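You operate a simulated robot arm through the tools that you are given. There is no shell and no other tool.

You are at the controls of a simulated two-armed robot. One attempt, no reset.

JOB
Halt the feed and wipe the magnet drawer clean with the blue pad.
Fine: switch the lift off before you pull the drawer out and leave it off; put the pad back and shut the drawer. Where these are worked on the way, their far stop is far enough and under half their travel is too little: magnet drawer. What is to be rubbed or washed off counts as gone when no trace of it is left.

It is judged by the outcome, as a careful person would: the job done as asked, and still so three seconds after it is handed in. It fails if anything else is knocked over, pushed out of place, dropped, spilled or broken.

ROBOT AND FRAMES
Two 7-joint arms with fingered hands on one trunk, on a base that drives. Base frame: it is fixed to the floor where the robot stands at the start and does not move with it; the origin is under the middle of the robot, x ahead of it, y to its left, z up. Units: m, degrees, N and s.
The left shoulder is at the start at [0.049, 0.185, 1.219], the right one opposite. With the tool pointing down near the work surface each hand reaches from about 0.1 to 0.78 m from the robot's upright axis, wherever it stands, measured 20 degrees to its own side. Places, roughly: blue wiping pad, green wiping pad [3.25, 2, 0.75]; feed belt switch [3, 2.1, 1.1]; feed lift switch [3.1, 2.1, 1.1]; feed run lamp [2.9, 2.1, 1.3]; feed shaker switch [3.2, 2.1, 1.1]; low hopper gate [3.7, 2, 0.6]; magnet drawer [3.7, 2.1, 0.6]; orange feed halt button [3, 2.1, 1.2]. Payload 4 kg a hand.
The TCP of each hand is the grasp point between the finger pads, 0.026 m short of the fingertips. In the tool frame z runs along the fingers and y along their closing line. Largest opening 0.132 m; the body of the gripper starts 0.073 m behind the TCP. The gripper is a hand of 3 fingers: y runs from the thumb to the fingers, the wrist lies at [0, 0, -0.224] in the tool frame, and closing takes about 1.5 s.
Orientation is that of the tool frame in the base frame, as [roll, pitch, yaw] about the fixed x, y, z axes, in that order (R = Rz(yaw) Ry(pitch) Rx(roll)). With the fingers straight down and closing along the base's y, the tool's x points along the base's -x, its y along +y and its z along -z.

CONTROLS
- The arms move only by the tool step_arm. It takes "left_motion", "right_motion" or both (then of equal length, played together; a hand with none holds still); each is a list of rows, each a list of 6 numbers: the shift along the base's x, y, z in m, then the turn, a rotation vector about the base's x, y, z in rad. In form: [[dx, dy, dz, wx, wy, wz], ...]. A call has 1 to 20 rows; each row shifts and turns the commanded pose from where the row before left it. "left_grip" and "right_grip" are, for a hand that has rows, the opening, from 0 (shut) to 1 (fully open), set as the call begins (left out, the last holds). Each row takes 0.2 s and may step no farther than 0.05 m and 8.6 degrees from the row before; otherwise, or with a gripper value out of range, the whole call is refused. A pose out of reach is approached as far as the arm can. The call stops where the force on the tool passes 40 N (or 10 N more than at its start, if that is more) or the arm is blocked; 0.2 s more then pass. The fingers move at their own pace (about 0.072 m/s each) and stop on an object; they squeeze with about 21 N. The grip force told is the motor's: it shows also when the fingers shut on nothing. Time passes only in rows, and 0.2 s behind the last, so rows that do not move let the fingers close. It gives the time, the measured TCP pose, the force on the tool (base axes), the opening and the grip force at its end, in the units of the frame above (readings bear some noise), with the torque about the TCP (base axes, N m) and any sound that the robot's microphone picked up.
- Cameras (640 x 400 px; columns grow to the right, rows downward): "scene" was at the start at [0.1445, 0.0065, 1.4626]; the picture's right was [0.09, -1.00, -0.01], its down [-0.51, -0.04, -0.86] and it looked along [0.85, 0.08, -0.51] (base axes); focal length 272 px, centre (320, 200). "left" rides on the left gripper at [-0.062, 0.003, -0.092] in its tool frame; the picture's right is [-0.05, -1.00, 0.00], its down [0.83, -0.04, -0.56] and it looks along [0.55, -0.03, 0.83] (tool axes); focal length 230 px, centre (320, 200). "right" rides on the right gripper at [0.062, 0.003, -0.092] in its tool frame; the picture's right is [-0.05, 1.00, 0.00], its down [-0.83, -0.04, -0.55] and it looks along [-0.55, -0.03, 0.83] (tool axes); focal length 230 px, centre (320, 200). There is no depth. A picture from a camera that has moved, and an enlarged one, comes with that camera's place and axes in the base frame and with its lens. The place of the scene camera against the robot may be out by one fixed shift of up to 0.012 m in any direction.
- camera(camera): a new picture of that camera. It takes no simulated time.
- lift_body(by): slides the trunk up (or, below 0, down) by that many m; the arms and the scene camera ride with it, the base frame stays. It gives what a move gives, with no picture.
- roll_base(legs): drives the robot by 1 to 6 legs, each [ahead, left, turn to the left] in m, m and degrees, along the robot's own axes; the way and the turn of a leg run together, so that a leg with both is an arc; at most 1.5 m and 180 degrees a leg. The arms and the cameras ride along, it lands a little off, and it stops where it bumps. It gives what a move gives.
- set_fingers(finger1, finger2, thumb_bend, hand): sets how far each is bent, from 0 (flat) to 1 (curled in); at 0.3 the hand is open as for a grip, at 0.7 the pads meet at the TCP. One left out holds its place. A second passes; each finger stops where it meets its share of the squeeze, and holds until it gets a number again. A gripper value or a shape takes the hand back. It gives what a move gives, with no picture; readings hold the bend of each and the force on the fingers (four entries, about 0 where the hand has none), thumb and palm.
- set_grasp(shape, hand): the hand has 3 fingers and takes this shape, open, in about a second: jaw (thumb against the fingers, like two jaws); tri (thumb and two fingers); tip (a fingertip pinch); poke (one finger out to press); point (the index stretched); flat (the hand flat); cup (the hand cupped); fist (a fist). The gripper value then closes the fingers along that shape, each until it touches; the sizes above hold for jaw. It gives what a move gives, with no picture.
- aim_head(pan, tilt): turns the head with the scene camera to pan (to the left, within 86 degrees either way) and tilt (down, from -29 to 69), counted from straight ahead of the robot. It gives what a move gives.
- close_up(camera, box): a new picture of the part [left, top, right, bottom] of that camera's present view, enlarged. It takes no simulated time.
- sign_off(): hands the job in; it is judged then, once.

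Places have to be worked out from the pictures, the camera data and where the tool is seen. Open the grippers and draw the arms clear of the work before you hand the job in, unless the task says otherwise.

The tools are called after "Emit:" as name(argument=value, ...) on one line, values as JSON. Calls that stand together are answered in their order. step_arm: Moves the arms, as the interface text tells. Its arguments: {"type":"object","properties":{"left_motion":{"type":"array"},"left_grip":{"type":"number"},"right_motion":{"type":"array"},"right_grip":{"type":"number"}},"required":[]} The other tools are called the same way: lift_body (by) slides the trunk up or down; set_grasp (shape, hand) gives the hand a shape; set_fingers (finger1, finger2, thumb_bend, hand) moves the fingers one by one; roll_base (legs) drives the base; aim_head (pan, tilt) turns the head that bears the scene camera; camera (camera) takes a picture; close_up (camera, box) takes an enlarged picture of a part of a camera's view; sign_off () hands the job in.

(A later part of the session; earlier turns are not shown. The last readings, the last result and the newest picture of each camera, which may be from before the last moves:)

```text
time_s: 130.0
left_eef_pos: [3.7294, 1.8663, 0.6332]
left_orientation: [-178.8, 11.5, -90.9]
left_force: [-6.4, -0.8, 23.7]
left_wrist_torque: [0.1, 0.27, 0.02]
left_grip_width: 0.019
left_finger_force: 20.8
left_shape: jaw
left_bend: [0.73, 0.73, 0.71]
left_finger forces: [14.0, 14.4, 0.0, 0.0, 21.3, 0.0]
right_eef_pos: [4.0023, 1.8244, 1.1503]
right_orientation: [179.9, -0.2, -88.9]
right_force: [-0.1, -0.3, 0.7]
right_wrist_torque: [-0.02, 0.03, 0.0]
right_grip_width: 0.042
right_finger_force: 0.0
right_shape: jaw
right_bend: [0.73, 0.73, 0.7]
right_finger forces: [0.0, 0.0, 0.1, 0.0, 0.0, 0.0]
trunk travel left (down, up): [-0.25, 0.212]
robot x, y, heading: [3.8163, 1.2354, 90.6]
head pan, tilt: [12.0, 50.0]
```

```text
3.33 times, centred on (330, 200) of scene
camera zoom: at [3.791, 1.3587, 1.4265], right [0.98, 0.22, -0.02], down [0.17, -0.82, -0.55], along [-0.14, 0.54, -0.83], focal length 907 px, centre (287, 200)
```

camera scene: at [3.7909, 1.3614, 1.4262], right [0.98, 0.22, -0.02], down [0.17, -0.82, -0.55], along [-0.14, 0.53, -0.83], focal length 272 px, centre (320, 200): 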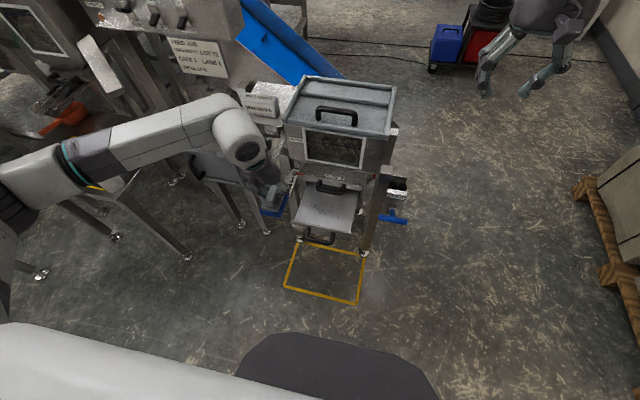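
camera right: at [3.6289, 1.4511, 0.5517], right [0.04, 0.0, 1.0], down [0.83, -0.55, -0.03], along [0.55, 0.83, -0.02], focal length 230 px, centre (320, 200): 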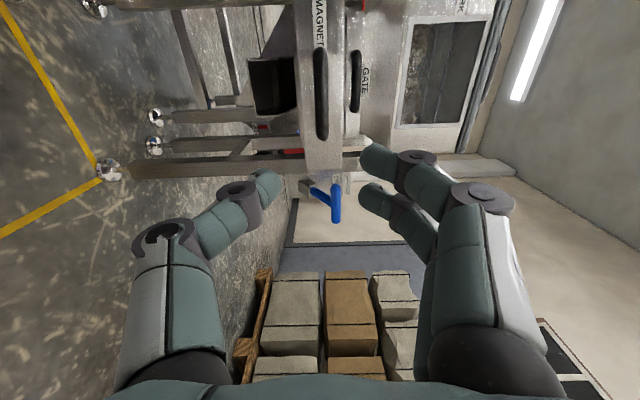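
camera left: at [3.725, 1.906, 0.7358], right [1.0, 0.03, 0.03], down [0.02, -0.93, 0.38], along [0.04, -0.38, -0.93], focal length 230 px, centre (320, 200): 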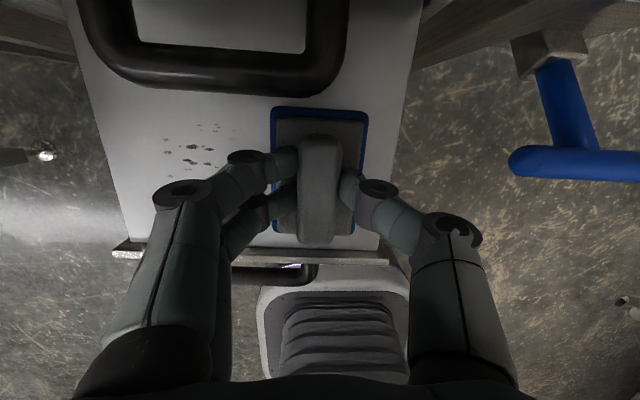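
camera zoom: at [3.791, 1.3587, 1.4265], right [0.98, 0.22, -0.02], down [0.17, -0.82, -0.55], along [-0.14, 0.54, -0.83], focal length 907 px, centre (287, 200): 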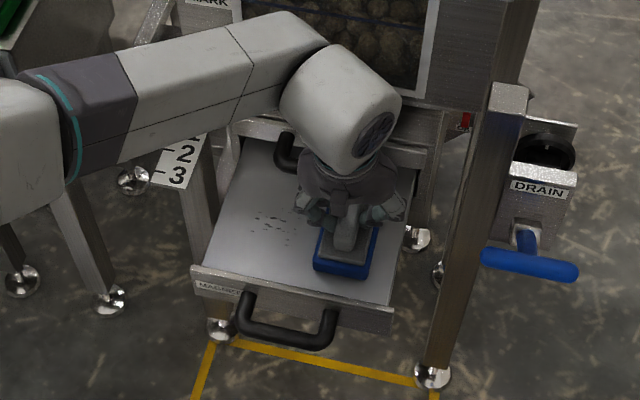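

The wiping works: the filings fade where the pad passed. The pressing force is 24 N, so I ease by 1 mm and make more passes along x over the whole patch.

Emit:
step_arm(left_motion=[[-0.0175, 0, 0.001, 0, 0, 0], [-0.0175, 0, 0, 0, 0, 0], [-0.0175, 0, 0, 0, 0, 0], [-0.0175, 0, 0, 0, 0, 0], [-0.0175, 0, 0, 0, 0, 0], [-0.0175, 0, 0, 0, 0, 0], [0.0175, 0, 0, 0, 0, 0], [0.0175, 0, 0, 0, 0, 0], [0.0175, 0, 0, 0, 0, 0], [0.0175, 0, 0, 0, 0, 0], [0.0175, 0, 0, 0, 0, 0], [0.0175, 0, 0, 0, 0, 0], [-0.0175, 0, 0, 0, 0, 0], [-0.0175, 0, 0, 0, 0, 0], [-0.0175, 0, 0, 0, 0, 0], [-0.0175, 0, 0, 0, 0, 0], [-0.0175, 0, 0, 0, 0, 0], [-0.0175, 0, 0, 0, 0, 0]])

Emit:
camera(camera="left")

Emit:
close_up(camera="scene", box=[260, 140, 400, 260])

```text
time_s: 133.8
left_eef_pos: [3.6246, 1.8656, 0.6324]
left_orientation: [-178.7, 11.5, -90.9]
left_force: [4.6, -1.2, 15.3]
left_wrist_torque: [0.02, -0.08, 0.0]
left_grip_width: 0.0186
left_finger_force: 21.1
left_shape: jaw
left_bend: [0.73, 0.73, 0.71]
left_finger forces: [10.4, 10.5, 0.0, 0.0, 25.4, 0.0]
right_eef_pos: [4.0015, 1.8246, 1.1499]
right_orientation: [-180.0, -0.2, -89.0]
right_force: [-0.2, 0.1, -0.2]
right_wrist_torque: [0.0, 0.03, 0.01]
right_grip_width: 0.0422
right_finger_force: 0.2
right_shape: jaw
right_bend: [0.73, 0.73, 0.7]
right_finger forces: [0.0, 0.1, 0.0, 0.0, 0.1, 0.0]
trunk travel left (down, up): [-0.25, 0.212]
robot x, y, heading: [3.8111, 1.2358, 90.6]
head pan, tilt: [12.0, 50.0]
```

```text
taken
camera left: at [3.6197, 1.9073, 0.7361], right [1.0, 0.03, 0.03], down [0.02, -0.93, 0.38], along [0.04, -0.38, -0.93], focal length 230 px, centre (320, 200)
```

left: 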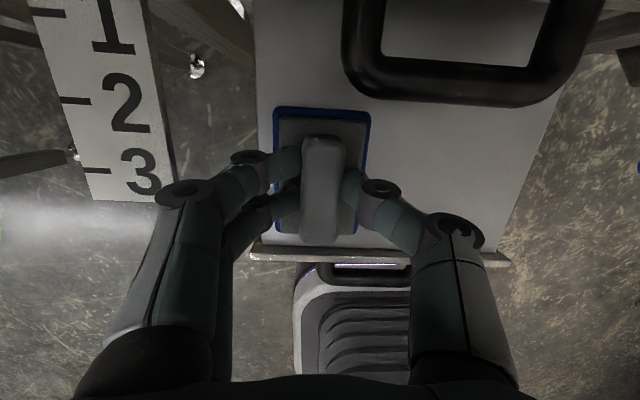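

```text
3.33 times, centred on (330, 200) of scene
camera zoom: at [3.791, 1.3595, 1.4264], right [0.98, 0.22, -0.02], down [0.17, -0.82, -0.55], along [-0.14, 0.54, -0.83], focal length 907 px, centre (287, 200)
```

zoom: 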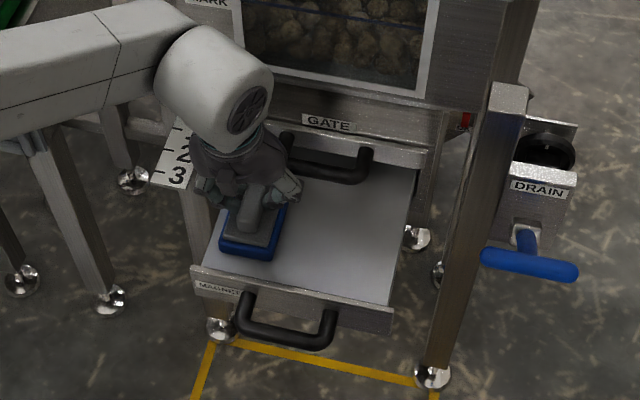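

The plate looks clean now. I make one more pass at y ≈ 1.85 to and fro, then lift the pad and inspect.

Emit:
step_arm(left_motion=[[0.0175, -0.003, 0, 0, 0, 0], [0.0175, -0.003, 0, 0, 0, 0], [0.0175, -0.003, 0, 0, 0, 0], [0.0175, -0.003, 0, 0, 0, 0], [0.0175, -0.003, 0, 0, 0, 0], [0.0175, 0, 0, 0, 0, 0], [-0.0175, 0, 0, 0, 0, 0], [-0.0175, 0, 0, 0, 0, 0], [-0.0175, 0, 0, 0, 0, 0], [-0.0175, 0, 0, 0, 0, 0], [-0.0175, 0, 0, 0, 0, 0], [-0.0175, 0, 0, 0, 0, 0], [0, 0, 0.02, 0, 0, 0], [0, -0.02, 0.03, 0, 0, 0], [-0.02, -0.03, 0.03, 0, 0, 0], [-0.03, -0.03, 0.03, 0, 0, 0], [-0.03, -0.03, 0.03, 0, 0, 0], [-0.03, -0.01, 0.03, 0, 0, 0]])

Emit:
camera(camera="left")

Emit:
close_up(camera="scene", box=[280, 160, 380, 250])

```text
refused: row 16 steps farther than a row can; nothing moved
```

```text
taken
camera left: at [3.6197, 1.9073, 0.7361], right [1.0, 0.03, 0.03], down [0.02, -0.93, 0.38], along [0.04, -0.38, -0.93], focal length 230 px, centre (320, 200)
```

left: 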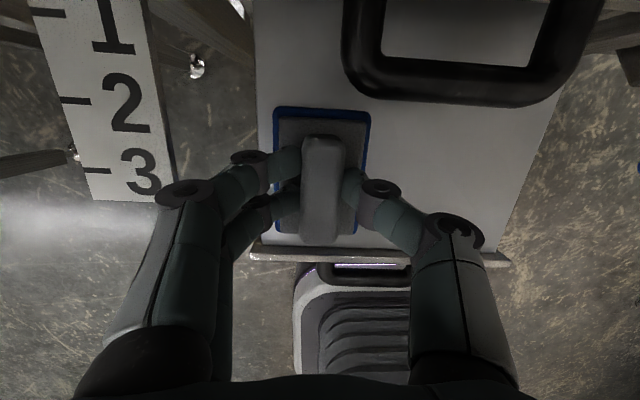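

```text
4.44 times, centred on (330, 205) of scene
camera zoom: at [3.791, 1.3595, 1.4264], right [0.98, 0.22, -0.02], down [0.17, -0.82, -0.55], along [-0.14, 0.54, -0.83], focal length 1209 px, centre (276, 178)
```

zoom: 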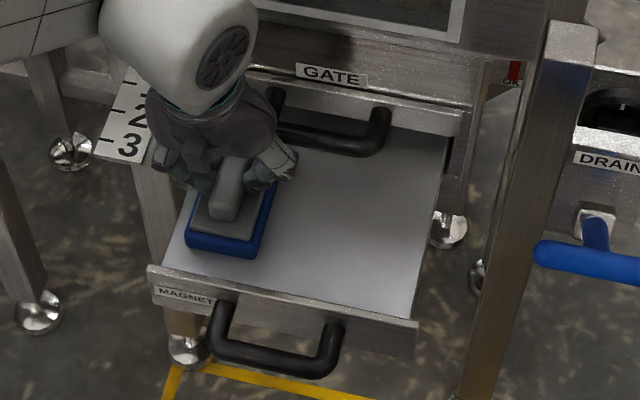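

The call was refused for too long a step and nothing moved. I send it again with shorter steps: one more pass to and fro, then lift and draw back.

Emit:
step_arm(left_motion=[[0.0175, -0.003, 0, 0, 0, 0], [0.0175, -0.003, 0, 0, 0, 0], [0.0175, -0.003, 0, 0, 0, 0], [0.0175, -0.003, 0, 0, 0, 0], [0.0175, -0.003, 0, 0, 0, 0], [0.0175, 0, 0, 0, 0, 0], [-0.0175, 0, 0, 0, 0, 0], [-0.0175, 0, 0, 0, 0, 0], [-0.0175, 0, 0, 0, 0, 0], [-0.0175, 0, 0, 0, 0, 0], [-0.0175, 0, 0, 0, 0, 0], [-0.0175, 0, 0, 0, 0, 0], [0, 0, 0.02, 0, 0, 0], [0, -0.02, 0.03, 0, 0, 0], [0, -0.025, 0.03, 0, 0, 0], [-0.02, -0.025, 0.03, 0, 0, 0], [-0.025, -0.025, 0.03, 0, 0, 0], [-0.025, -0.01, 0.03, 0, 0, 0]])

Emit:
camera(camera="left")

Emit:
close_up(camera="scene", box=[280, 160, 380, 250])

```text
time_s: 137.6
left_eef_pos: [3.5544, 1.7472, 0.804]
left_orientation: [-178.7, 11.4, -90.9]
left_force: [-0.8, -0.4, -1.0]
left_wrist_torque: [0.0, -0.02, -0.02]
left_grip_width: 0.0184
left_finger_force: 20.6
left_shape: jaw
left_bend: [0.73, 0.73, 0.71]
left_finger forces: [9.8, 9.8, 0.0, 0.1, 19.6, 0.0]
right_eef_pos: [4.0017, 1.8272, 1.1497]
right_orientation: [-180.0, -0.2, -89.0]
right_force: [0.7, -0.2, 0.0]
right_wrist_torque: [-0.01, 0.0, -0.01]
right_grip_width: 0.0422
right_finger_force: 0.0
right_shape: jaw
right_bend: [0.73, 0.73, 0.7]
right_finger forces: [0.0, 0.0, 0.0, 0.0, 0.1, 0.0]
trunk travel left (down, up): [-0.25, 0.212]
robot x, y, heading: [3.8147, 1.2371, 90.7]
head pan, tilt: [12.0, 50.0]
```

```text
taken
camera left: at [3.5497, 1.7871, 0.9068], right [1.0, 0.03, 0.03], down [0.02, -0.92, 0.38], along [0.04, -0.38, -0.92], focal length 230 px, centre (320, 200)
```

left: 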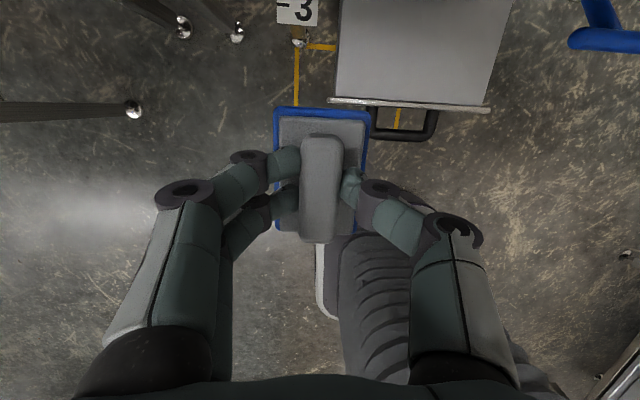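

```text
4.44 times, centred on (330, 205) of scene
camera zoom: at [3.7902, 1.3606, 1.4262], right [0.98, 0.22, -0.02], down [0.17, -0.82, -0.55], along [-0.14, 0.53, -0.83], focal length 1209 px, centre (276, 178)
```

zoom: 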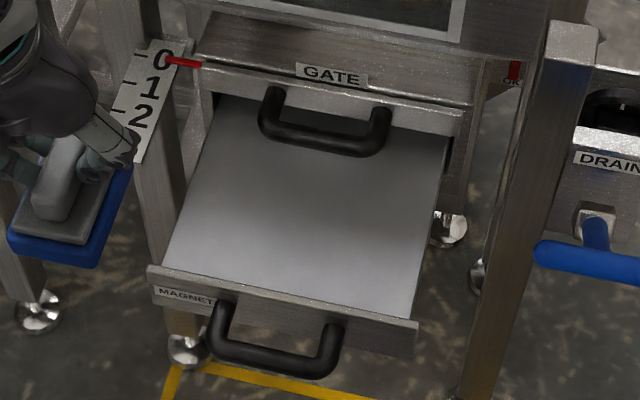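

The plate looks spotless from here. I enlarge more to check for faint traces, also under the gate handle, from both cameras.

Emit:
close_up(camera="scene", box=[312, 178, 372, 218])

Emit:
close_up(camera="left", box=[320, 0, 520, 120])

```text
10.00 times, centred on (342, 198) of scene
camera zoom: at [3.7902, 1.3606, 1.4262], right [0.98, 0.22, -0.02], down [0.17, -0.82, -0.55], along [-0.14, 0.53, -0.83], focal length 2720 px, centre (100, 220)
```

zoom: 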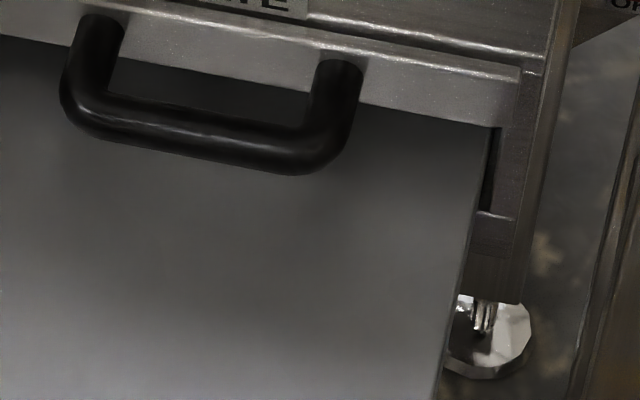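

```text
3.20 times, centred on (420, 60) of left
camera zoom: at [3.5497, 1.7871, 0.9068], right [1.0, 0.03, 0.03], down [0.02, -0.92, 0.38], along [0.04, -0.38, -0.92], focal length 736 px, centre (0, 648)
```

zoom: 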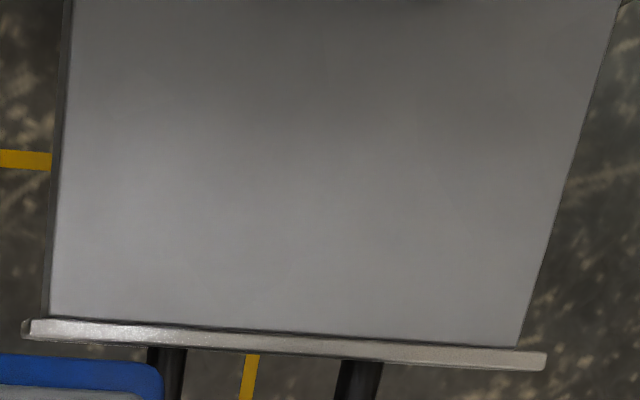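

No trace shows. To be thorough I make one more set of passes along the rear edge (y ≈ 1.87) before putting the pad back.

Emit:
step_arm(left_motion=[[0.025, 0.01, -0.03, 0, 0, 0], [0.025, 0.025, -0.03, 0, 0, 0], [0.02, 0.025, -0.03, 0, 0, 0], [0, 0.025, -0.03, 0, 0, 0], [0, 0.02, -0.03, 0, 0, 0], [0, 0.018, 0, 0, 0, 0], [0, 0, -0.01, 0, 0, 0], [0, 0, -0.01, 0, 0, 0], [0.0175, 0, 0, 0, 0, 0], [0.0175, 0, 0, 0, 0, 0], [0.0175, 0, 0, 0, 0, 0], [0.0175, 0, 0, 0, 0, 0], [0.0175, 0, 0, 0, 0, 0], [0.0175, 0, 0, 0, 0, 0]])

Emit:
step_arm(left_motion=[[-0.0175, 0, 0, 0, 0, 0], [-0.0175, 0, 0, 0, 0, 0], [-0.0175, 0, 0, 0, 0, 0], [-0.0175, 0, 0, 0, 0, 0], [-0.0175, 0, 0, 0, 0, 0], [-0.0175, 0, 0, 0, 0, 0], [0.0175, 0, 0, 0, 0, 0], [0.0175, -0.004, 0, 0, 0, 0], [0.0175, -0.004, 0, 0, 0, 0], [0.0175, -0.004, 0, 0, 0, 0], [0.0175, -0.004, 0, 0, 0, 0], [0.0175, 0, 0, 0, 0, 0], [-0.02, 0, 0, 0, 0, 0], [-0.02, 0, 0, 0, 0, 0], [-0.02, 0, 0, 0, 0, 0], [-0.02, 0, 0, 0, 0, 0], [-0.02, 0, 0, 0, 0, 0]])

Emit:
camera(camera="left")

```text
time_s: 140.6
left_eef_pos: [3.7293, 1.8692, 0.6321]
left_orientation: [-178.7, 11.4, -90.8]
left_force: [-3.0, -1.5, 11.8]
left_wrist_torque: [0.02, 0.13, -0.01]
left_grip_width: 0.0181
left_finger_force: 21.6
left_shape: jaw
left_bend: [0.73, 0.73, 0.71]
left_finger forces: [11.7, 11.9, 0.1, 0.1, 20.8, 0.0]
right_eef_pos: [4.0038, 1.8255, 1.1494]
right_orientation: [-180.0, -0.2, -89.0]
right_force: [0.6, 1.2, -0.7]
right_wrist_torque: [0.01, 0.0, 0.03]
right_grip_width: 0.042
right_finger_force: 0.0
right_shape: jaw
right_bend: [0.73, 0.73, 0.7]
right_finger forces: [0.0, 0.0, 0.1, 0.0, 0.1, 0.0]
trunk travel left (down, up): [-0.25, 0.212]
robot x, y, heading: [3.8096, 1.2356, 90.8]
head pan, tilt: [12.0, 50.0]
```

```text
time_s: 144.2
left_eef_pos: [3.629, 1.8535, 0.6331]
left_orientation: [-178.7, 11.5, -90.8]
left_force: [2.2, -0.1, 10.8]
left_wrist_torque: [0.03, 0.02, -0.03]
left_grip_width: 0.0183
left_finger_force: 21.2
left_shape: jaw
left_bend: [0.73, 0.73, 0.71]
left_finger forces: [10.6, 10.6, 0.0, 0.1, 24.0, 0.0]
right_eef_pos: [4.003, 1.8248, 1.1502]
right_orientation: [180.0, -0.2, -89.0]
right_force: [0.7, -0.6, -0.4]
right_wrist_torque: [0.0, 0.02, 0.04]
right_grip_width: 0.0419
right_finger_force: 0.1
right_shape: jaw
right_bend: [0.73, 0.73, 0.7]
right_finger forces: [0.1, 0.0, 0.0, 0.0, 0.1, 0.0]
trunk travel left (down, up): [-0.25, 0.212]
robot x, y, heading: [3.8115, 1.2368, 91.0]
head pan, tilt: [12.0, 50.0]
```

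```text
taken
camera left: at [3.6235, 1.8939, 0.7361], right [1.0, 0.03, 0.03], down [0.02, -0.93, 0.38], along [0.04, -0.38, -0.92], focal length 230 px, centre (320, 200)
```

left: 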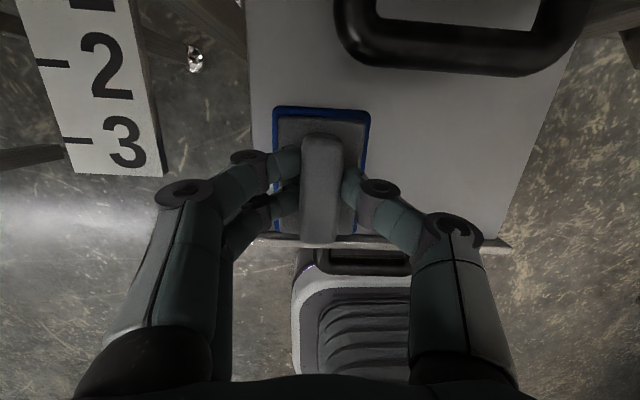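

The wiping is done. I lift the pad, draw it back and drive back to the pad stand along the same way.

Emit:
step_arm(left_motion=[[0, 0, 0.02, 0, 0, 0], [0, -0.015, 0.03, 0, 0, 0], [0, -0.025, 0.035, 0, 0, 0], [-0.015, -0.025, 0.035, 0, 0, 0], [-0.02, -0.025, 0.035, 0, 0, 0], [-0.02, -0.025, 0.035, 0, 0, 0], [0, -0.01, 0.03, 0, 0, 0]])

Emit:
roll_base(legs=[[0.0, 0.42, -0.6]])

Emit:
camera(camera="left")

Emit:
camera(camera="scene")

```text
time_s: 145.8
left_eef_pos: [3.5742, 1.7273, 0.8538]
left_orientation: [-178.8, 11.3, -90.9]
left_force: [0.9, 0.3, 0.6]
left_wrist_torque: [0.0, -0.03, -0.01]
left_grip_width: 0.018
left_finger_force: 21.5
left_shape: jaw
left_bend: [0.73, 0.73, 0.71]
left_finger forces: [10.0, 9.8, 0.1, 0.1, 19.7, 0.0]
right_eef_pos: [4.0044, 1.8261, 1.1489]
right_orientation: [-179.9, -0.2, -88.9]
right_force: [0.5, 0.0, 0.4]
right_wrist_torque: [0.02, 0.02, -0.02]
right_grip_width: 0.0419
right_finger_force: 0.1
right_shape: jaw
right_bend: [0.73, 0.73, 0.7]
right_finger forces: [0.0, 0.1, 0.0, 0.0, 0.1, 0.0]
trunk travel left (down, up): [-0.25, 0.212]
robot x, y, heading: [3.8132, 1.2399, 90.7]
head pan, tilt: [12.0, 50.0]
```

```text
time_s: 148.4
left_eef_pos: [3.1543, 1.7265, 0.8537]
left_orientation: [-178.7, 11.4, -91.5]
left_force: [-0.2, -0.7, -0.6]
left_wrist_torque: [0.0, 0.0, -0.02]
left_grip_width: 0.018
left_finger_force: 21.0
left_shape: jaw
left_bend: [0.73, 0.73, 0.71]
left_finger forces: [10.0, 9.8, 0.0, 0.0, 19.9, 0.0]
right_eef_pos: [3.5824, 1.8205, 1.15]
right_orientation: [-180.0, -0.4, -89.7]
right_force: [-0.9, 0.2, 1.1]
right_wrist_torque: [0.02, 0.03, -0.01]
right_grip_width: 0.0417
right_finger_force: 0.1
right_shape: jaw
right_bend: [0.73, 0.73, 0.7]
right_finger forces: [0.1, 0.0, 0.1, 0.0, 0.0, 0.1]
trunk travel left (down, up): [-0.25, 0.212]
robot x, y, heading: [3.3871, 1.2327, 89.9]
head pan, tilt: [12.0, 50.0]
```

```text
taken
camera left: at [3.1482, 1.7681, 0.9562], right [1.0, 0.02, 0.03], down [0.01, -0.92, 0.38], along [0.04, -0.38, -0.92], focal length 230 px, centre (320, 200)
```

left: 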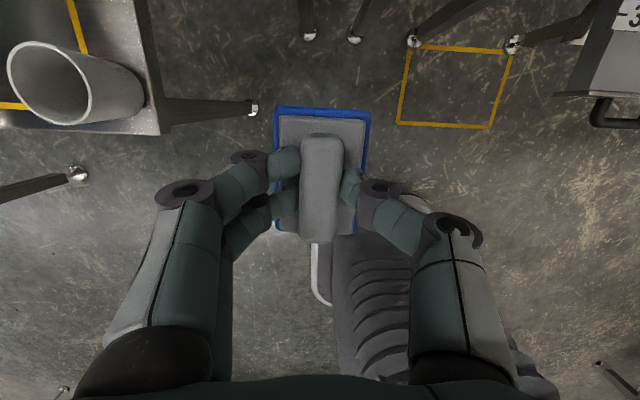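

```text
taken
camera scene: at [3.3651, 1.3586, 1.4261], right [0.98, 0.21, -0.02], down [0.16, -0.82, -0.55], along [-0.13, 0.54, -0.83], focal length 272 px, centre (320, 200)
```

scene: 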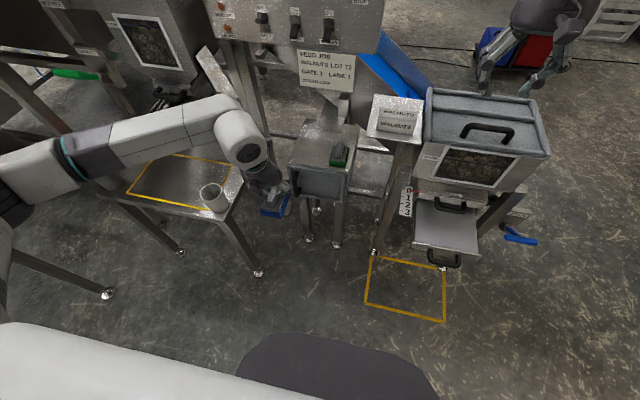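

I drive 0.12 m ahead to the picking place, then bring the pad over its spot at (3.150, 2.033) at safe height.

Emit:
roll_base(legs=[[0.12, 0.0, 0.2]])

Emit:
aim_head(pan=10, tilt=40)

Emit:
camera(camera="scene")

```text
time_s: 149.6
left_eef_pos: [3.1504, 1.8433, 0.8538]
left_orientation: [-178.7, 11.4, -91.3]
left_force: [-0.3, 0.3, -0.3]
left_wrist_torque: [0.02, 0.0, 0.02]
left_grip_width: 0.0176
left_finger_force: 21.2
left_shape: jaw
left_bend: [0.73, 0.73, 0.71]
left_finger forces: [10.1, 9.8, 0.0, 0.1, 19.8, 0.0]
right_eef_pos: [3.5803, 1.9378, 1.1497]
right_orientation: [-180.0, -0.3, -89.6]
right_force: [0.6, 0.1, -0.1]
right_wrist_torque: [0.01, -0.01, -0.01]
right_grip_width: 0.0421
right_finger_force: 0.0
right_shape: jaw
right_bend: [0.73, 0.73, 0.7]
right_finger forces: [0.0, 0.0, 0.1, 0.0, 0.1, 0.1]
trunk travel left (down, up): [-0.25, 0.212]
robot x, y, heading: [3.3883, 1.3536, 90.1]
head pan, tilt: [12.0, 50.0]
```

```text
time_s: 150.4
left_eef_pos: [3.1502, 1.8417, 0.8529]
left_orientation: [-178.8, 11.4, -91.3]
left_force: [-0.6, 0.1, -1.1]
left_wrist_torque: [0.0, 0.03, 0.02]
left_grip_width: 0.0177
left_finger_force: 21.6
left_shape: jaw
left_bend: [0.73, 0.73, 0.71]
left_finger forces: [10.0, 9.7, 0.0, 0.0, 19.8, 0.0]
right_eef_pos: [3.5802, 1.9388, 1.1494]
right_orientation: [180.0, -0.3, -89.5]
right_force: [0.1, -0.1, 0.2]
right_wrist_torque: [0.0, 0.02, 0.0]
right_grip_width: 0.0419
right_finger_force: 0.0
right_shape: jaw
right_bend: [0.73, 0.73, 0.7]
right_finger forces: [0.0, 0.0, 0.1, 0.0, 0.0, 0.0]
trunk travel left (down, up): [-0.25, 0.212]
robot x, y, heading: [3.3861, 1.348, 89.9]
head pan, tilt: [10.0, 40.0]
```

```text
taken
camera scene: at [3.3655, 1.4861, 1.4391], right [0.98, 0.18, -0.02], down [0.12, -0.72, -0.69], along [-0.14, 0.67, -0.73], focal length 272 px, centre (320, 200)
```

scene: 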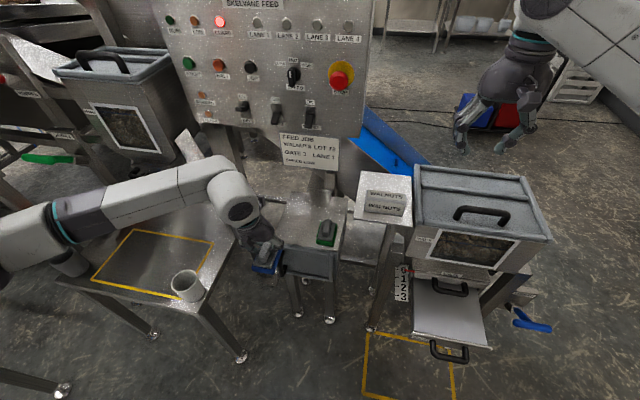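

I move the pad forward over its spot and lower it to about 0.02 m above the stand.

Emit:
step_arm(left_motion=[[0, 0.032, 0, 0, 0, 0], [0, 0.032, 0, 0, 0, 0], [0, 0.032, 0, 0, 0, 0], [0, 0.032, 0, 0, 0, 0], [0, 0.032, 0, 0, 0, 0], [0, 0.031, 0, 0, 0, 0], [0, 0, -0.03, 0, 0, 0], [0, 0, -0.03, 0, 0, 0], [0, 0, -0.03, 0, 0, 0]])

Emit:
camera(camera="left")

Emit:
close_up(camera="scene", box=[250, 170, 350, 250])

```text
time_s: 152.4
left_eef_pos: [3.1507, 2.0347, 0.7632]
left_orientation: [-178.8, 11.4, -91.3]
left_force: [-0.2, 0.0, -0.1]
left_wrist_torque: [0.01, 0.0, -0.01]
left_grip_width: 0.0176
left_finger_force: 21.0
left_shape: jaw
left_bend: [0.73, 0.73, 0.71]
left_finger forces: [10.0, 9.8, 0.0, 0.1, 19.9, 0.0]
right_eef_pos: [3.5797, 1.94, 1.1496]
right_orientation: [179.9, -0.3, -89.5]
right_force: [0.4, -0.3, 0.5]
right_wrist_torque: [0.01, 0.0, 0.02]
right_grip_width: 0.0418
right_finger_force: 0.1
right_shape: jaw
right_bend: [0.73, 0.73, 0.7]
right_finger forces: [0.0, 0.0, 0.0, 0.0, 0.0, 0.0]
trunk travel left (down, up): [-0.25, 0.212]
robot x, y, heading: [3.3852, 1.3506, 90.3]
head pan, tilt: [10.0, 40.0]
```

```text
taken
camera left: at [3.1454, 2.0757, 0.8659], right [1.0, 0.02, 0.03], down [0.01, -0.92, 0.38], along [0.04, -0.38, -0.92], focal length 230 px, centre (320, 200)
```

left: 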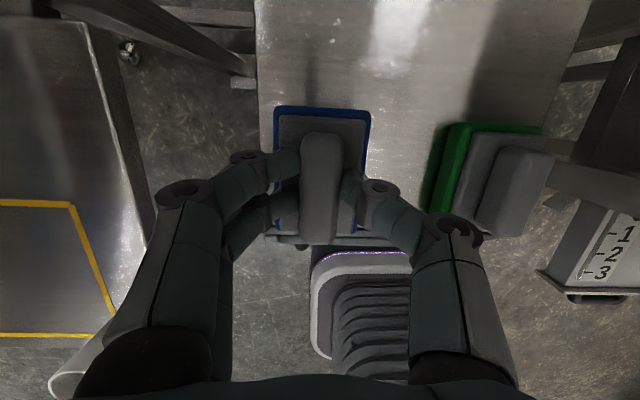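

```text
5.00 times, centred on (300, 210) of scene
camera zoom: at [3.3656, 1.4861, 1.4391], right [0.98, 0.18, -0.02], down [0.11, -0.72, -0.69], along [-0.14, 0.67, -0.73], focal length 1360 px, centre (420, 150)
```

zoom: 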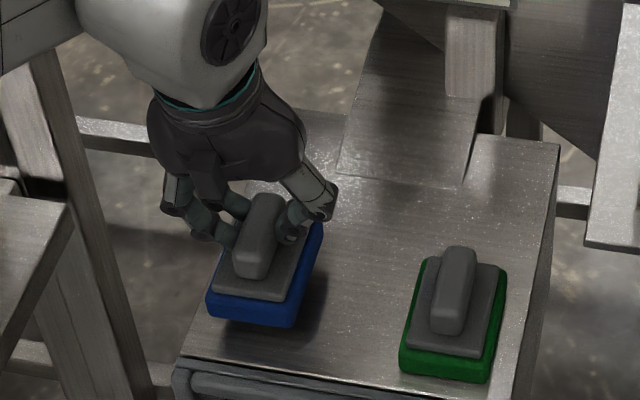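

Position matches the picking place. I lower the pad the last 0.02 m in small steps until light contact.

Emit:
step_arm(left_motion=[[0, -0.001, -0.008, 0, 0, 0], [0, 0, -0.006, 0, 0, 0], [0, 0, -0.004, 0, 0, 0], [0, 0, 0, 0, 0, 0]])

Emit:
step_arm(left_motion=[[0, 0, -0.0025, 0, 0, 0], [0, 0, 0, 0, 0, 0]])

Emit:
close_up(camera="scene", box=[250, 170, 350, 250])

```text
time_s: 153.4
left_eef_pos: [3.151, 2.0354, 0.7463]
left_orientation: [-178.7, 11.4, -91.3]
left_force: [-0.5, 0.2, -0.8]
left_wrist_torque: [0.02, -0.02, 0.03]
left_grip_width: 0.018
left_finger_force: 21.3
left_shape: jaw
left_bend: [0.73, 0.73, 0.71]
left_finger forces: [10.0, 9.9, 0.0, 0.0, 19.9, 0.1]
right_eef_pos: [3.5803, 1.9388, 1.149]
right_orientation: [-179.8, -0.3, -89.5]
right_force: [0.2, 0.2, -0.2]
right_wrist_torque: [-0.01, -0.02, -0.04]
right_grip_width: 0.0422
right_finger_force: 0.0
right_shape: jaw
right_bend: [0.73, 0.73, 0.7]
right_finger forces: [0.0, 0.0, 0.0, 0.0, 0.1, 0.0]
trunk travel left (down, up): [-0.25, 0.212]
robot x, y, heading: [3.3813, 1.3497, 90.1]
head pan, tilt: [10.0, 40.0]
```

```text
time_s: 154.0
left_eef_pos: [3.15, 2.0333, 0.7441]
left_orientation: [-178.7, 11.5, -91.4]
left_force: [-0.8, -0.1, -1.6]
left_wrist_torque: [0.03, -0.03, 0.0]
left_grip_width: 0.0174
left_finger_force: 21.1
left_shape: jaw
left_bend: [0.73, 0.73, 0.71]
left_finger forces: [10.0, 9.8, 0.0, 0.0, 19.8, 0.1]
right_eef_pos: [3.5799, 1.9392, 1.15]
right_orientation: [-179.9, -0.4, -89.5]
right_force: [0.8, 0.0, 0.0]
right_wrist_torque: [0.01, -0.01, 0.01]
right_grip_width: 0.0419
right_finger_force: 0.0
right_shape: jaw
right_bend: [0.73, 0.73, 0.7]
right_finger forces: [0.0, 0.1, 0.0, 0.0, 0.0, 0.0]
trunk travel left (down, up): [-0.25, 0.212]
robot x, y, heading: [3.3845, 1.3471, 90.2]
head pan, tilt: [10.0, 40.0]
```

```text
5.00 times, centred on (300, 210) of scene
camera zoom: at [3.3655, 1.4855, 1.4392], right [0.98, 0.18, -0.02], down [0.12, -0.72, -0.69], along [-0.14, 0.67, -0.73], focal length 1360 px, centre (420, 150)
```

zoom: 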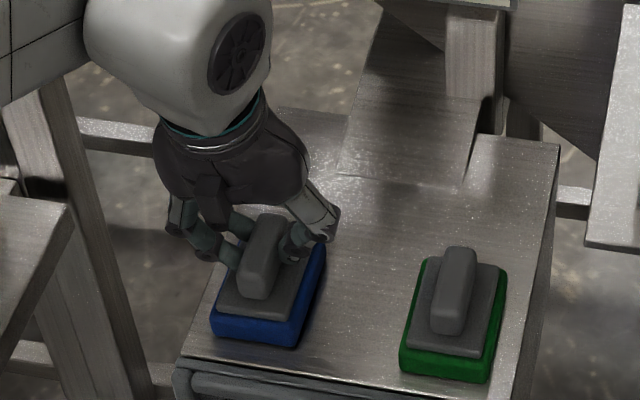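

Still no clear contact force; I lower 2–3 mm more.

Emit:
step_arm(left_motion=[[0, 0, -0.002, 0, 0, 0], [0, 0, 0, 0, 0, 0]])

Emit:
step_arm(left_motion=[[0, 0, -0.0015, 0, 0, 0], [0, 0, 0, 0, 0, 0]])

```text
time_s: 154.6
left_eef_pos: [3.15, 2.0342, 0.7419]
left_orientation: [-178.7, 11.5, -91.3]
left_force: [1.0, -0.9, 3.7]
left_wrist_torque: [0.0, 0.07, 0.0]
left_grip_width: 0.0179
left_finger_force: 21.3
left_shape: jaw
left_bend: [0.73, 0.73, 0.71]
left_finger forces: [9.8, 10.0, 0.0, 0.0, 20.5, 0.0]
right_eef_pos: [3.5799, 1.9387, 1.1489]
right_orientation: [-180.0, -0.2, -89.5]
right_force: [0.3, -0.3, -0.1]
right_wrist_torque: [-0.01, 0.0, 0.03]
right_grip_width: 0.0419
right_finger_force: 0.1
right_shape: jaw
right_bend: [0.73, 0.73, 0.7]
right_finger forces: [0.0, 0.1, 0.2, 0.0, 0.1, 0.1]
trunk travel left (down, up): [-0.25, 0.212]
robot x, y, heading: [3.3808, 1.3489, 90.5]
head pan, tilt: [10.0, 40.0]
```

```text
time_s: 155.2
left_eef_pos: [3.1517, 2.0335, 0.742]
left_orientation: [-178.7, 11.5, -91.3]
left_force: [0.8, -0.7, 10.4]
left_wrist_torque: [0.02, 0.08, 0.0]
left_grip_width: 0.018
left_finger_force: 21.2
left_shape: jaw
left_bend: [0.73, 0.73, 0.71]
left_finger forces: [10.5, 10.9, 0.0, 0.0, 21.7, 0.0]
right_eef_pos: [3.5807, 1.938, 1.1494]
right_orientation: [179.9, -0.2, -89.4]
right_force: [0.7, 0.5, 0.2]
right_wrist_torque: [0.02, -0.01, 0.0]
right_grip_width: 0.042
right_finger_force: 0.0
right_shape: jaw
right_bend: [0.73, 0.73, 0.7]
right_finger forces: [0.0, 0.0, 0.0, 0.1, 0.0, 0.0]
trunk travel left (down, up): [-0.25, 0.212]
robot x, y, heading: [3.3857, 1.3467, 90.2]
head pan, tilt: [10.0, 40.0]
```

The pad stands on the stand (10 N). I open the fingers to about 0.05 m and then rise straight up.

Emit:
step_arm(left_motion=[[0, 0, 0.001, 0, 0, 0], [0, 0, 0, 0, 0, 0], [0, 0, 0, 0, 0, 0], [0, 0, 0, 0, 0, 0], [0, 0, 0, 0, 0, 0]], left_grip=0.4)

Emit:
camera(camera="left")

```text
time_s: 156.4
left_eef_pos: [3.1501, 2.0339, 0.7411]
left_orientation: [-178.7, 11.4, -91.4]
left_force: [-0.2, 0.5, -0.1]
left_wrist_torque: [0.02, 0.02, 0.0]
left_grip_width: 0.0524
left_finger_force: 0.0
left_shape: jaw
left_bend: [0.73, 0.73, 0.7]
left_finger forces: [0.0, 0.0, 0.0, 0.1, 0.1, 0.0]
right_eef_pos: [3.58, 1.9396, 1.1498]
right_orientation: [-179.9, -0.4, -89.6]
right_force: [-0.1, 0.8, 0.0]
right_wrist_torque: [0.01, 0.0, 0.03]
right_grip_width: 0.0419
right_finger_force: 0.0
right_shape: jaw
right_bend: [0.73, 0.73, 0.7]
right_finger forces: [0.1, 0.0, 0.0, 0.0, 0.0, 0.0]
trunk travel left (down, up): [-0.25, 0.212]
robot x, y, heading: [3.385, 1.3465, 90.2]
head pan, tilt: [10.0, 40.0]
```

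```text
taken
camera left: at [3.1453, 2.0743, 0.8435], right [1.0, 0.02, 0.03], down [0.01, -0.92, 0.38], along [0.04, -0.38, -0.92], focal length 230 px, centre (320, 200)
```

left: 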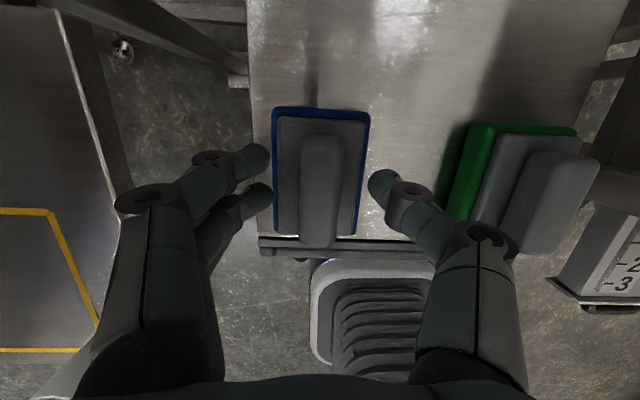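

The fingers are free of the knob. I rise straight up, then draw the left hand back and up out of the way.

Emit:
step_arm(left_motion=[[0, 0, 0.01, 0, 0, 0], [0, 0, 0.02, 0, 0, 0], [0, 0, 0.03, 0, 0, 0], [0, 0, 0.03, 0, 0, 0], [0, 0, 0.03, 0, 0, 0], [0, -0.035, 0.0, 0, 0, 0], [0, -0.04, 0.0, 0, 0, 0], [0, -0.04, 0.0, 0, 0, 0], [0, -0.04, 0.02, -0.05, 0, 0], [0, -0.035, 0.03, -0.05, 0, 0], [-0.01, -0.02, 0.035, -0.05, 0, 0], [-0.02, -0.01, 0.04, -0.05, 0, 0], [-0.02, 0, 0.04, 0, 0, 0], [-0.02, 0, 0.04, 0, 0, 0]])

Emit:
camera(camera="scene")

Emit:
close_up(camera="scene", box=[250, 170, 350, 250])

```text
time_s: 159.4
left_eef_pos: [3.0812, 1.8123, 1.0663]
left_orientation: [-178.5, -0.1, -91.4]
left_force: [-0.2, -0.3, -0.3]
left_wrist_torque: [0.01, 0.01, -0.03]
left_grip_width: 0.0524
left_finger_force: 0.0
left_shape: jaw
left_bend: [0.73, 0.73, 0.7]
left_finger forces: [0.0, 0.0, 0.0, 0.1, 0.1, 0.1]
right_eef_pos: [3.5801, 1.9384, 1.1495]
right_orientation: [-179.9, -0.2, -89.5]
right_force: [0.1, 0.1, 0.4]
right_wrist_torque: [0.01, 0.01, 0.03]
right_grip_width: 0.0421
right_finger_force: 0.1
right_shape: jaw
right_bend: [0.73, 0.73, 0.7]
right_finger forces: [0.0, 0.0, 0.1, 0.1, 0.0, 0.1]
trunk travel left (down, up): [-0.25, 0.212]
robot x, y, heading: [3.3851, 1.3473, 90.2]
head pan, tilt: [10.0, 40.0]
```

```text
taken
camera scene: at [3.3653, 1.4847, 1.4393], right [0.98, 0.18, -0.02], down [0.12, -0.72, -0.69], along [-0.14, 0.67, -0.73], focal length 272 px, centre (320, 200)
```

scene: 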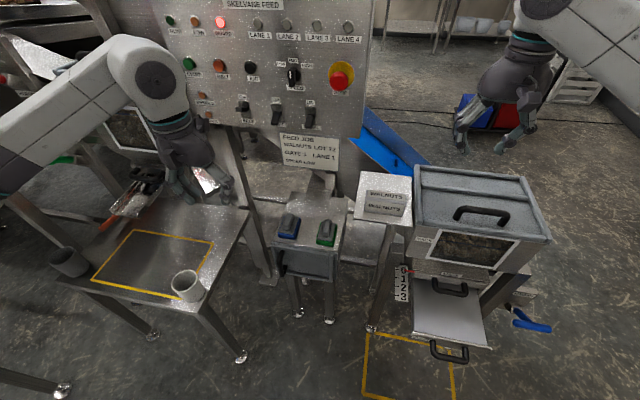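

```text
5.00 times, centred on (300, 210) of scene
camera zoom: at [3.3653, 1.4847, 1.4393], right [0.98, 0.18, -0.02], down [0.12, -0.72, -0.69], along [-0.14, 0.67, -0.73], focal length 1360 px, centre (420, 150)
```

zoom: 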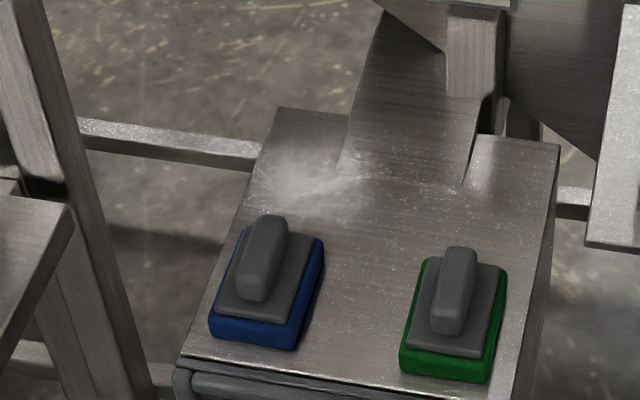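

The blue pad is back in its place. Now I drive back to the spot in front of the drawer used before, to shut it with the right hand.

Emit:
roll_base(legs=[[-0.39, 0.0, 0.0], [0.0, -0.065, 0.0]])

Emit:
step_arm(right_motion=[[0.003, 0.0, -0.024, 0.0806, 0.0806, -0.0806], [0.003, 0.0, -0.024, 0.0806, 0.0806, -0.0806], [0.003, 0.0, -0.024, 0.0806, 0.0806, -0.0806], [0.003, 0.0, -0.024, 0.0806, 0.0806, -0.0806], [0.003, 0.0, -0.024, 0.0806, 0.0806, -0.0806], [0.003, 0.0, -0.024, 0.0806, 0.0806, -0.0806], [0.003, 0.0, -0.024, 0.0806, 0.0806, -0.0806], [0.003, 0.0, -0.024, 0.0806, 0.0806, -0.0806], [0.003, 0.0, -0.024, 0.0806, 0.0806, -0.0806], [0.003, 0.0, -0.024, 0.0806, 0.0806, -0.0806], [0.003, 0.0, -0.024, 0.0806, 0.0806, -0.0806], [0.003, 0.0, -0.024, 0.0806, 0.0806, -0.0806], [0.003, 0.0, -0.024, 0.0806, 0.0806, -0.0806], [0.003, 0.0, -0.024, 0.0806, 0.0806, -0.0806], [0.003, 0.0, -0.024, 0.0806, 0.0806, -0.0806]])

Emit:
lift_body(by=-0.24)

Emit:
camera(camera="right")

```text
time_s: 162.4
left_eef_pos: [3.1452, 1.4198, 1.0645]
left_orientation: [-178.4, -0.1, -91.1]
left_force: [0.8, 0.9, 0.1]
left_wrist_torque: [0.02, 0.03, 0.02]
left_grip_width: 0.0525
left_finger_force: 0.0
left_shape: jaw
left_bend: [0.73, 0.73, 0.7]
left_finger forces: [0.0, 0.2, 0.0, 0.0, 0.0, 0.1]
right_eef_pos: [3.6446, 1.5459, 1.1491]
right_orientation: [-179.9, -0.3, -89.4]
right_force: [0.8, 0.1, 0.6]
right_wrist_torque: [0.03, -0.02, -0.01]
right_grip_width: 0.0419
right_finger_force: 0.0
right_shape: jaw
right_bend: [0.73, 0.73, 0.7]
right_finger forces: [0.1, 0.1, 0.1, 0.1, 0.0, 0.1]
trunk travel left (down, up): [-0.25, 0.212]
robot x, y, heading: [3.4521, 0.9572, 90.5]
head pan, tilt: [10.0, 40.0]
```

```text
time_s: 165.8
left_eef_pos: [3.1477, 1.4197, 1.0637]
left_orientation: [-178.5, 0.0, -91.2]
left_force: [-0.1, 0.7, -0.4]
left_wrist_torque: [-0.02, -0.03, -0.01]
left_grip_width: 0.0522
left_finger_force: 0.0
left_shape: jaw
left_bend: [0.73, 0.73, 0.7]
left_finger forces: [0.0, 0.0, 0.1, 0.0, 0.0, 0.0]
right_eef_pos: [3.7219, 1.5379, 0.7802]
right_orientation: [91.0, 6.4, -178.4]
right_force: [0.6, 0.6, 0.0]
right_wrist_torque: [-0.03, -0.01, 0.03]
right_grip_width: 0.0418
right_finger_force: 0.0
right_shape: jaw
right_bend: [0.73, 0.73, 0.7]
right_finger forces: [0.0, 0.0, 0.0, 0.0, 0.0, 0.0]
trunk travel left (down, up): [-0.25, 0.212]
robot x, y, heading: [3.4528, 0.9573, 90.5]
head pan, tilt: [10.0, 40.0]
stopped in row 15 (right hand): the arm was blocked; the commanded pose is now the measured one
```

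```text
time_s: 168.3
left_eef_pos: [3.1461, 1.413, 0.8297]
left_orientation: [-178.6, 0.5, -91.0]
left_force: [0.5, -1.2, -1.2]
left_wrist_torque: [0.18, 0.04, 0.01]
left_grip_width: 0.0522
left_finger_force: 0.1
left_shape: jaw
left_bend: [0.73, 0.73, 0.7]
left_finger forces: [0.0, 0.0, 0.0, 0.1, 0.0, 0.1]
right_eef_pos: [3.7204, 1.5344, 0.5386]
right_orientation: [91.2, 7.3, -177.2]
right_force: [-0.5, -0.7, -1.8]
right_wrist_torque: [0.19, -0.01, -0.05]
right_grip_width: 0.0423
right_finger_force: 0.0
right_shape: jaw
right_bend: [0.73, 0.73, 0.7]
right_finger forces: [0.0, 0.1, 0.1, 0.0, 0.0, 0.0]
trunk travel left (down, up): [-0.01, 0.452]
robot x, y, heading: [3.4537, 0.955, 90.6]
head pan, tilt: [10.0, 40.0]
```

```text
taken
camera right: at [3.6637, 1.44, 0.5353], right [-0.08, 0.02, 1.0], down [0.85, -0.52, 0.08], along [0.52, 0.86, 0.03], focal length 230 px, centre (320, 200)
```

right: 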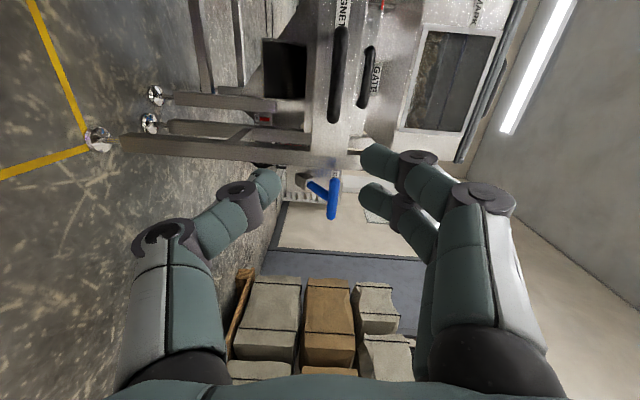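

The arm was blocked in the last row with the hand a bit off (x 3.72, rolled about 7°). I look around to see what it touched before going on.

Emit:
aim_head(pan=-25, tilt=20)

Emit:
camera(camera="scene")

Emit:
camera(camera="left")

```text
time_s: 169.3
left_eef_pos: [3.1461, 1.4185, 0.8248]
left_orientation: [-178.4, -0.1, -91.1]
left_force: [0.0, -0.3, 0.1]
left_wrist_torque: [0.02, 0.01, 0.02]
left_grip_width: 0.0524
left_finger_force: 0.2
left_shape: jaw
left_bend: [0.73, 0.73, 0.7]
left_finger forces: [0.0, 0.1, 0.0, 0.0, 0.0, 0.0]
right_eef_pos: [3.7231, 1.5383, 0.5381]
right_orientation: [91.1, 7.5, -177.6]
right_force: [0.2, 0.5, 0.0]
right_wrist_torque: [-0.04, 0.0, 0.01]
right_grip_width: 0.0424
right_finger_force: 0.1
right_shape: jaw
right_bend: [0.73, 0.73, 0.7]
right_finger forces: [0.0, 0.0, 0.1, 0.0, 0.0, 0.1]
trunk travel left (down, up): [-0.01, 0.452]
robot x, y, heading: [3.4493, 0.9563, 90.6]
head pan, tilt: [-25.0, 20.0]
```

```text
taken
camera scene: at [3.4845, 1.3067, 1.1182], right [0.91, -0.36, 0.21], down [-0.14, -0.73, -0.66], along [0.39, 0.57, -0.72], focal length 272 px, centre (320, 200)
```

scene: 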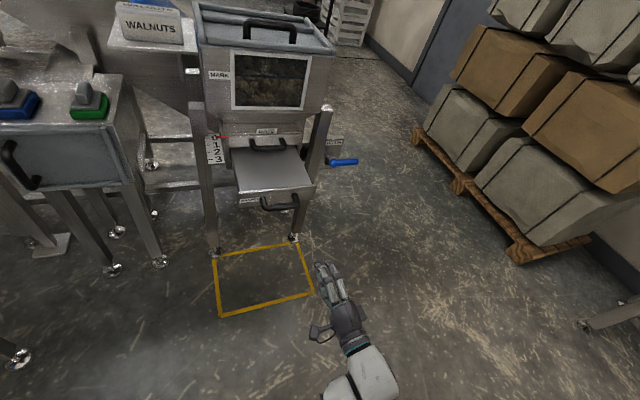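

```text
taken
camera left: at [3.1415, 1.4791, 0.9172], right [1.0, 0.03, 0.03], down [0.01, -0.83, 0.56], along [0.04, -0.56, -0.83], focal length 230 px, centre (320, 200)
```

left: 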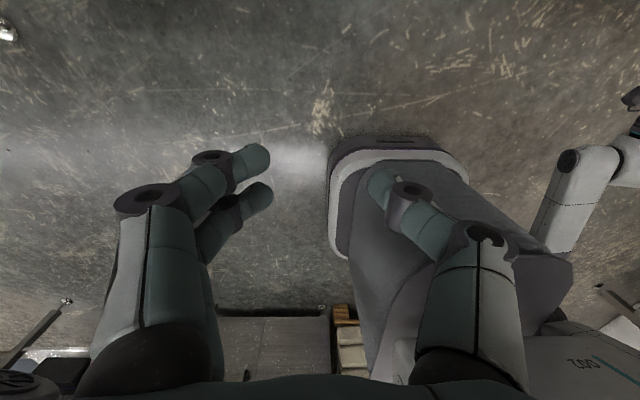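

Nothing outside was touched; most likely the forearm met the robot's own column in that folded pose. I drive 0.14 m ahead, then correct the hand's roll and bring it in line with the magnet handle (3.687, ·, 0.546).

Emit:
roll_base(legs=[[0.14, 0.0, 0.0]])

Emit:
step_arm(right_motion=[[-0.01, 0.0, 0.003, 0, 0.045, -0.013], [-0.01, 0.0, 0.003, 0, 0.045, -0.013], [-0.01, 0.0, 0.002, 0, 0.04, -0.013], [-0.004, 0.0, 0, 0, 0, 0]])

Emit:
camera(camera="right")

```text
time_s: 170.7
left_eef_pos: [3.146, 1.559, 0.8245]
left_orientation: [-178.5, -0.1, -91.1]
left_force: [0.0, 0.2, 0.3]
left_wrist_torque: [-0.01, 0.01, 0.0]
left_grip_width: 0.0524
left_finger_force: 0.0
left_shape: jaw
left_bend: [0.73, 0.73, 0.7]
left_finger forces: [0.0, 0.1, 0.0, 0.0, 0.0, 0.0]
right_eef_pos: [3.72, 1.6793, 0.5389]
right_orientation: [91.1, 7.5, -177.5]
right_force: [-0.2, -0.2, 0.2]
right_wrist_torque: [0.0, 0.03, -0.01]
right_grip_width: 0.0421
right_finger_force: 0.0
right_shape: jaw
right_bend: [0.73, 0.73, 0.7]
right_finger forces: [0.1, 0.0, 0.0, 0.0, 0.0, 0.0]
trunk travel left (down, up): [-0.01, 0.452]
robot x, y, heading: [3.4546, 1.0936, 90.3]
head pan, tilt: [-25.0, 20.0]
```

```text
time_s: 171.7
left_eef_pos: [3.1446, 1.5579, 0.8242]
left_orientation: [-178.6, 0.0, -91.1]
left_force: [-0.3, -0.7, 0.1]
left_wrist_torque: [-0.01, -0.03, 0.01]
left_grip_width: 0.0524
left_finger_force: 0.0
left_shape: jaw
left_bend: [0.73, 0.73, 0.7]
left_finger forces: [0.0, 0.0, 0.0, 0.0, 0.1, 0.0]
right_eef_pos: [3.6982, 1.6831, 0.5533]
right_orientation: [90.1, 6.1, -175.9]
right_force: [-0.3, 0.5, -0.9]
right_wrist_torque: [0.03, 0.01, -0.02]
right_grip_width: 0.0425
right_finger_force: 0.0
right_shape: jaw
right_bend: [0.73, 0.73, 0.7]
right_finger forces: [0.1, 0.0, 0.0, 0.1, 0.1, 0.0]
trunk travel left (down, up): [-0.01, 0.452]
robot x, y, heading: [3.4534, 1.0911, 90.7]
head pan, tilt: [-25.0, 20.0]
```

```text
taken
camera right: at [3.6439, 1.5867, 0.5492], right [-0.05, 0.0, 1.0], down [0.87, -0.49, 0.05], along [0.49, 0.87, 0.03], focal length 230 px, centre (320, 200)
```

right: 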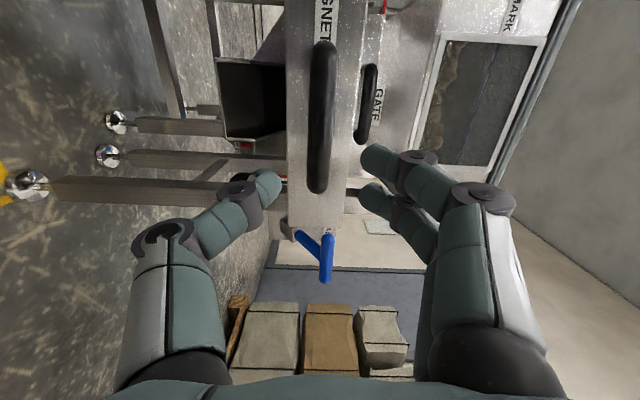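

The hand did not follow the correction fully, so the arm may be pressing on something of the robot itself. I look at the right arm.

Emit:
aim_head(pan=-70, tilt=20)

Emit:
camera(camera="scene")

```text
time_s: 172.8
left_eef_pos: [3.1448, 1.5568, 0.8256]
left_orientation: [-178.5, 0.0, -91.1]
left_force: [-0.5, 0.7, 0.3]
left_wrist_torque: [0.0, -0.03, -0.04]
left_grip_width: 0.0524
left_finger_force: 0.0
left_shape: jaw
left_bend: [0.73, 0.73, 0.7]
left_finger forces: [0.0, 0.0, 0.0, 0.0, 0.0, 0.1]
right_eef_pos: [3.6967, 1.6806, 0.5489]
right_orientation: [90.5, 6.0, -175.8]
right_force: [0.1, -0.3, -0.1]
right_wrist_torque: [-0.03, -0.02, -0.02]
right_grip_width: 0.0422
right_finger_force: 0.1
right_shape: jaw
right_bend: [0.73, 0.73, 0.7]
right_finger forces: [0.0, 0.1, 0.1, 0.0, 0.1, 0.0]
trunk travel left (down, up): [-0.01, 0.452]
robot x, y, heading: [3.4504, 1.0958, 90.7]
head pan, tilt: [-70.0, 20.0]
```

```text
taken
camera scene: at [3.5318, 1.4002, 1.1443], right [0.35, -0.81, 0.46], down [-0.32, -0.57, -0.76], along [0.88, 0.12, -0.46], focal length 272 px, centre (320, 200)
```

scene: 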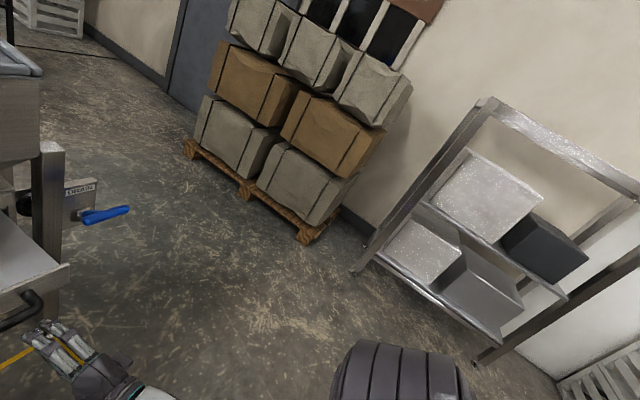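

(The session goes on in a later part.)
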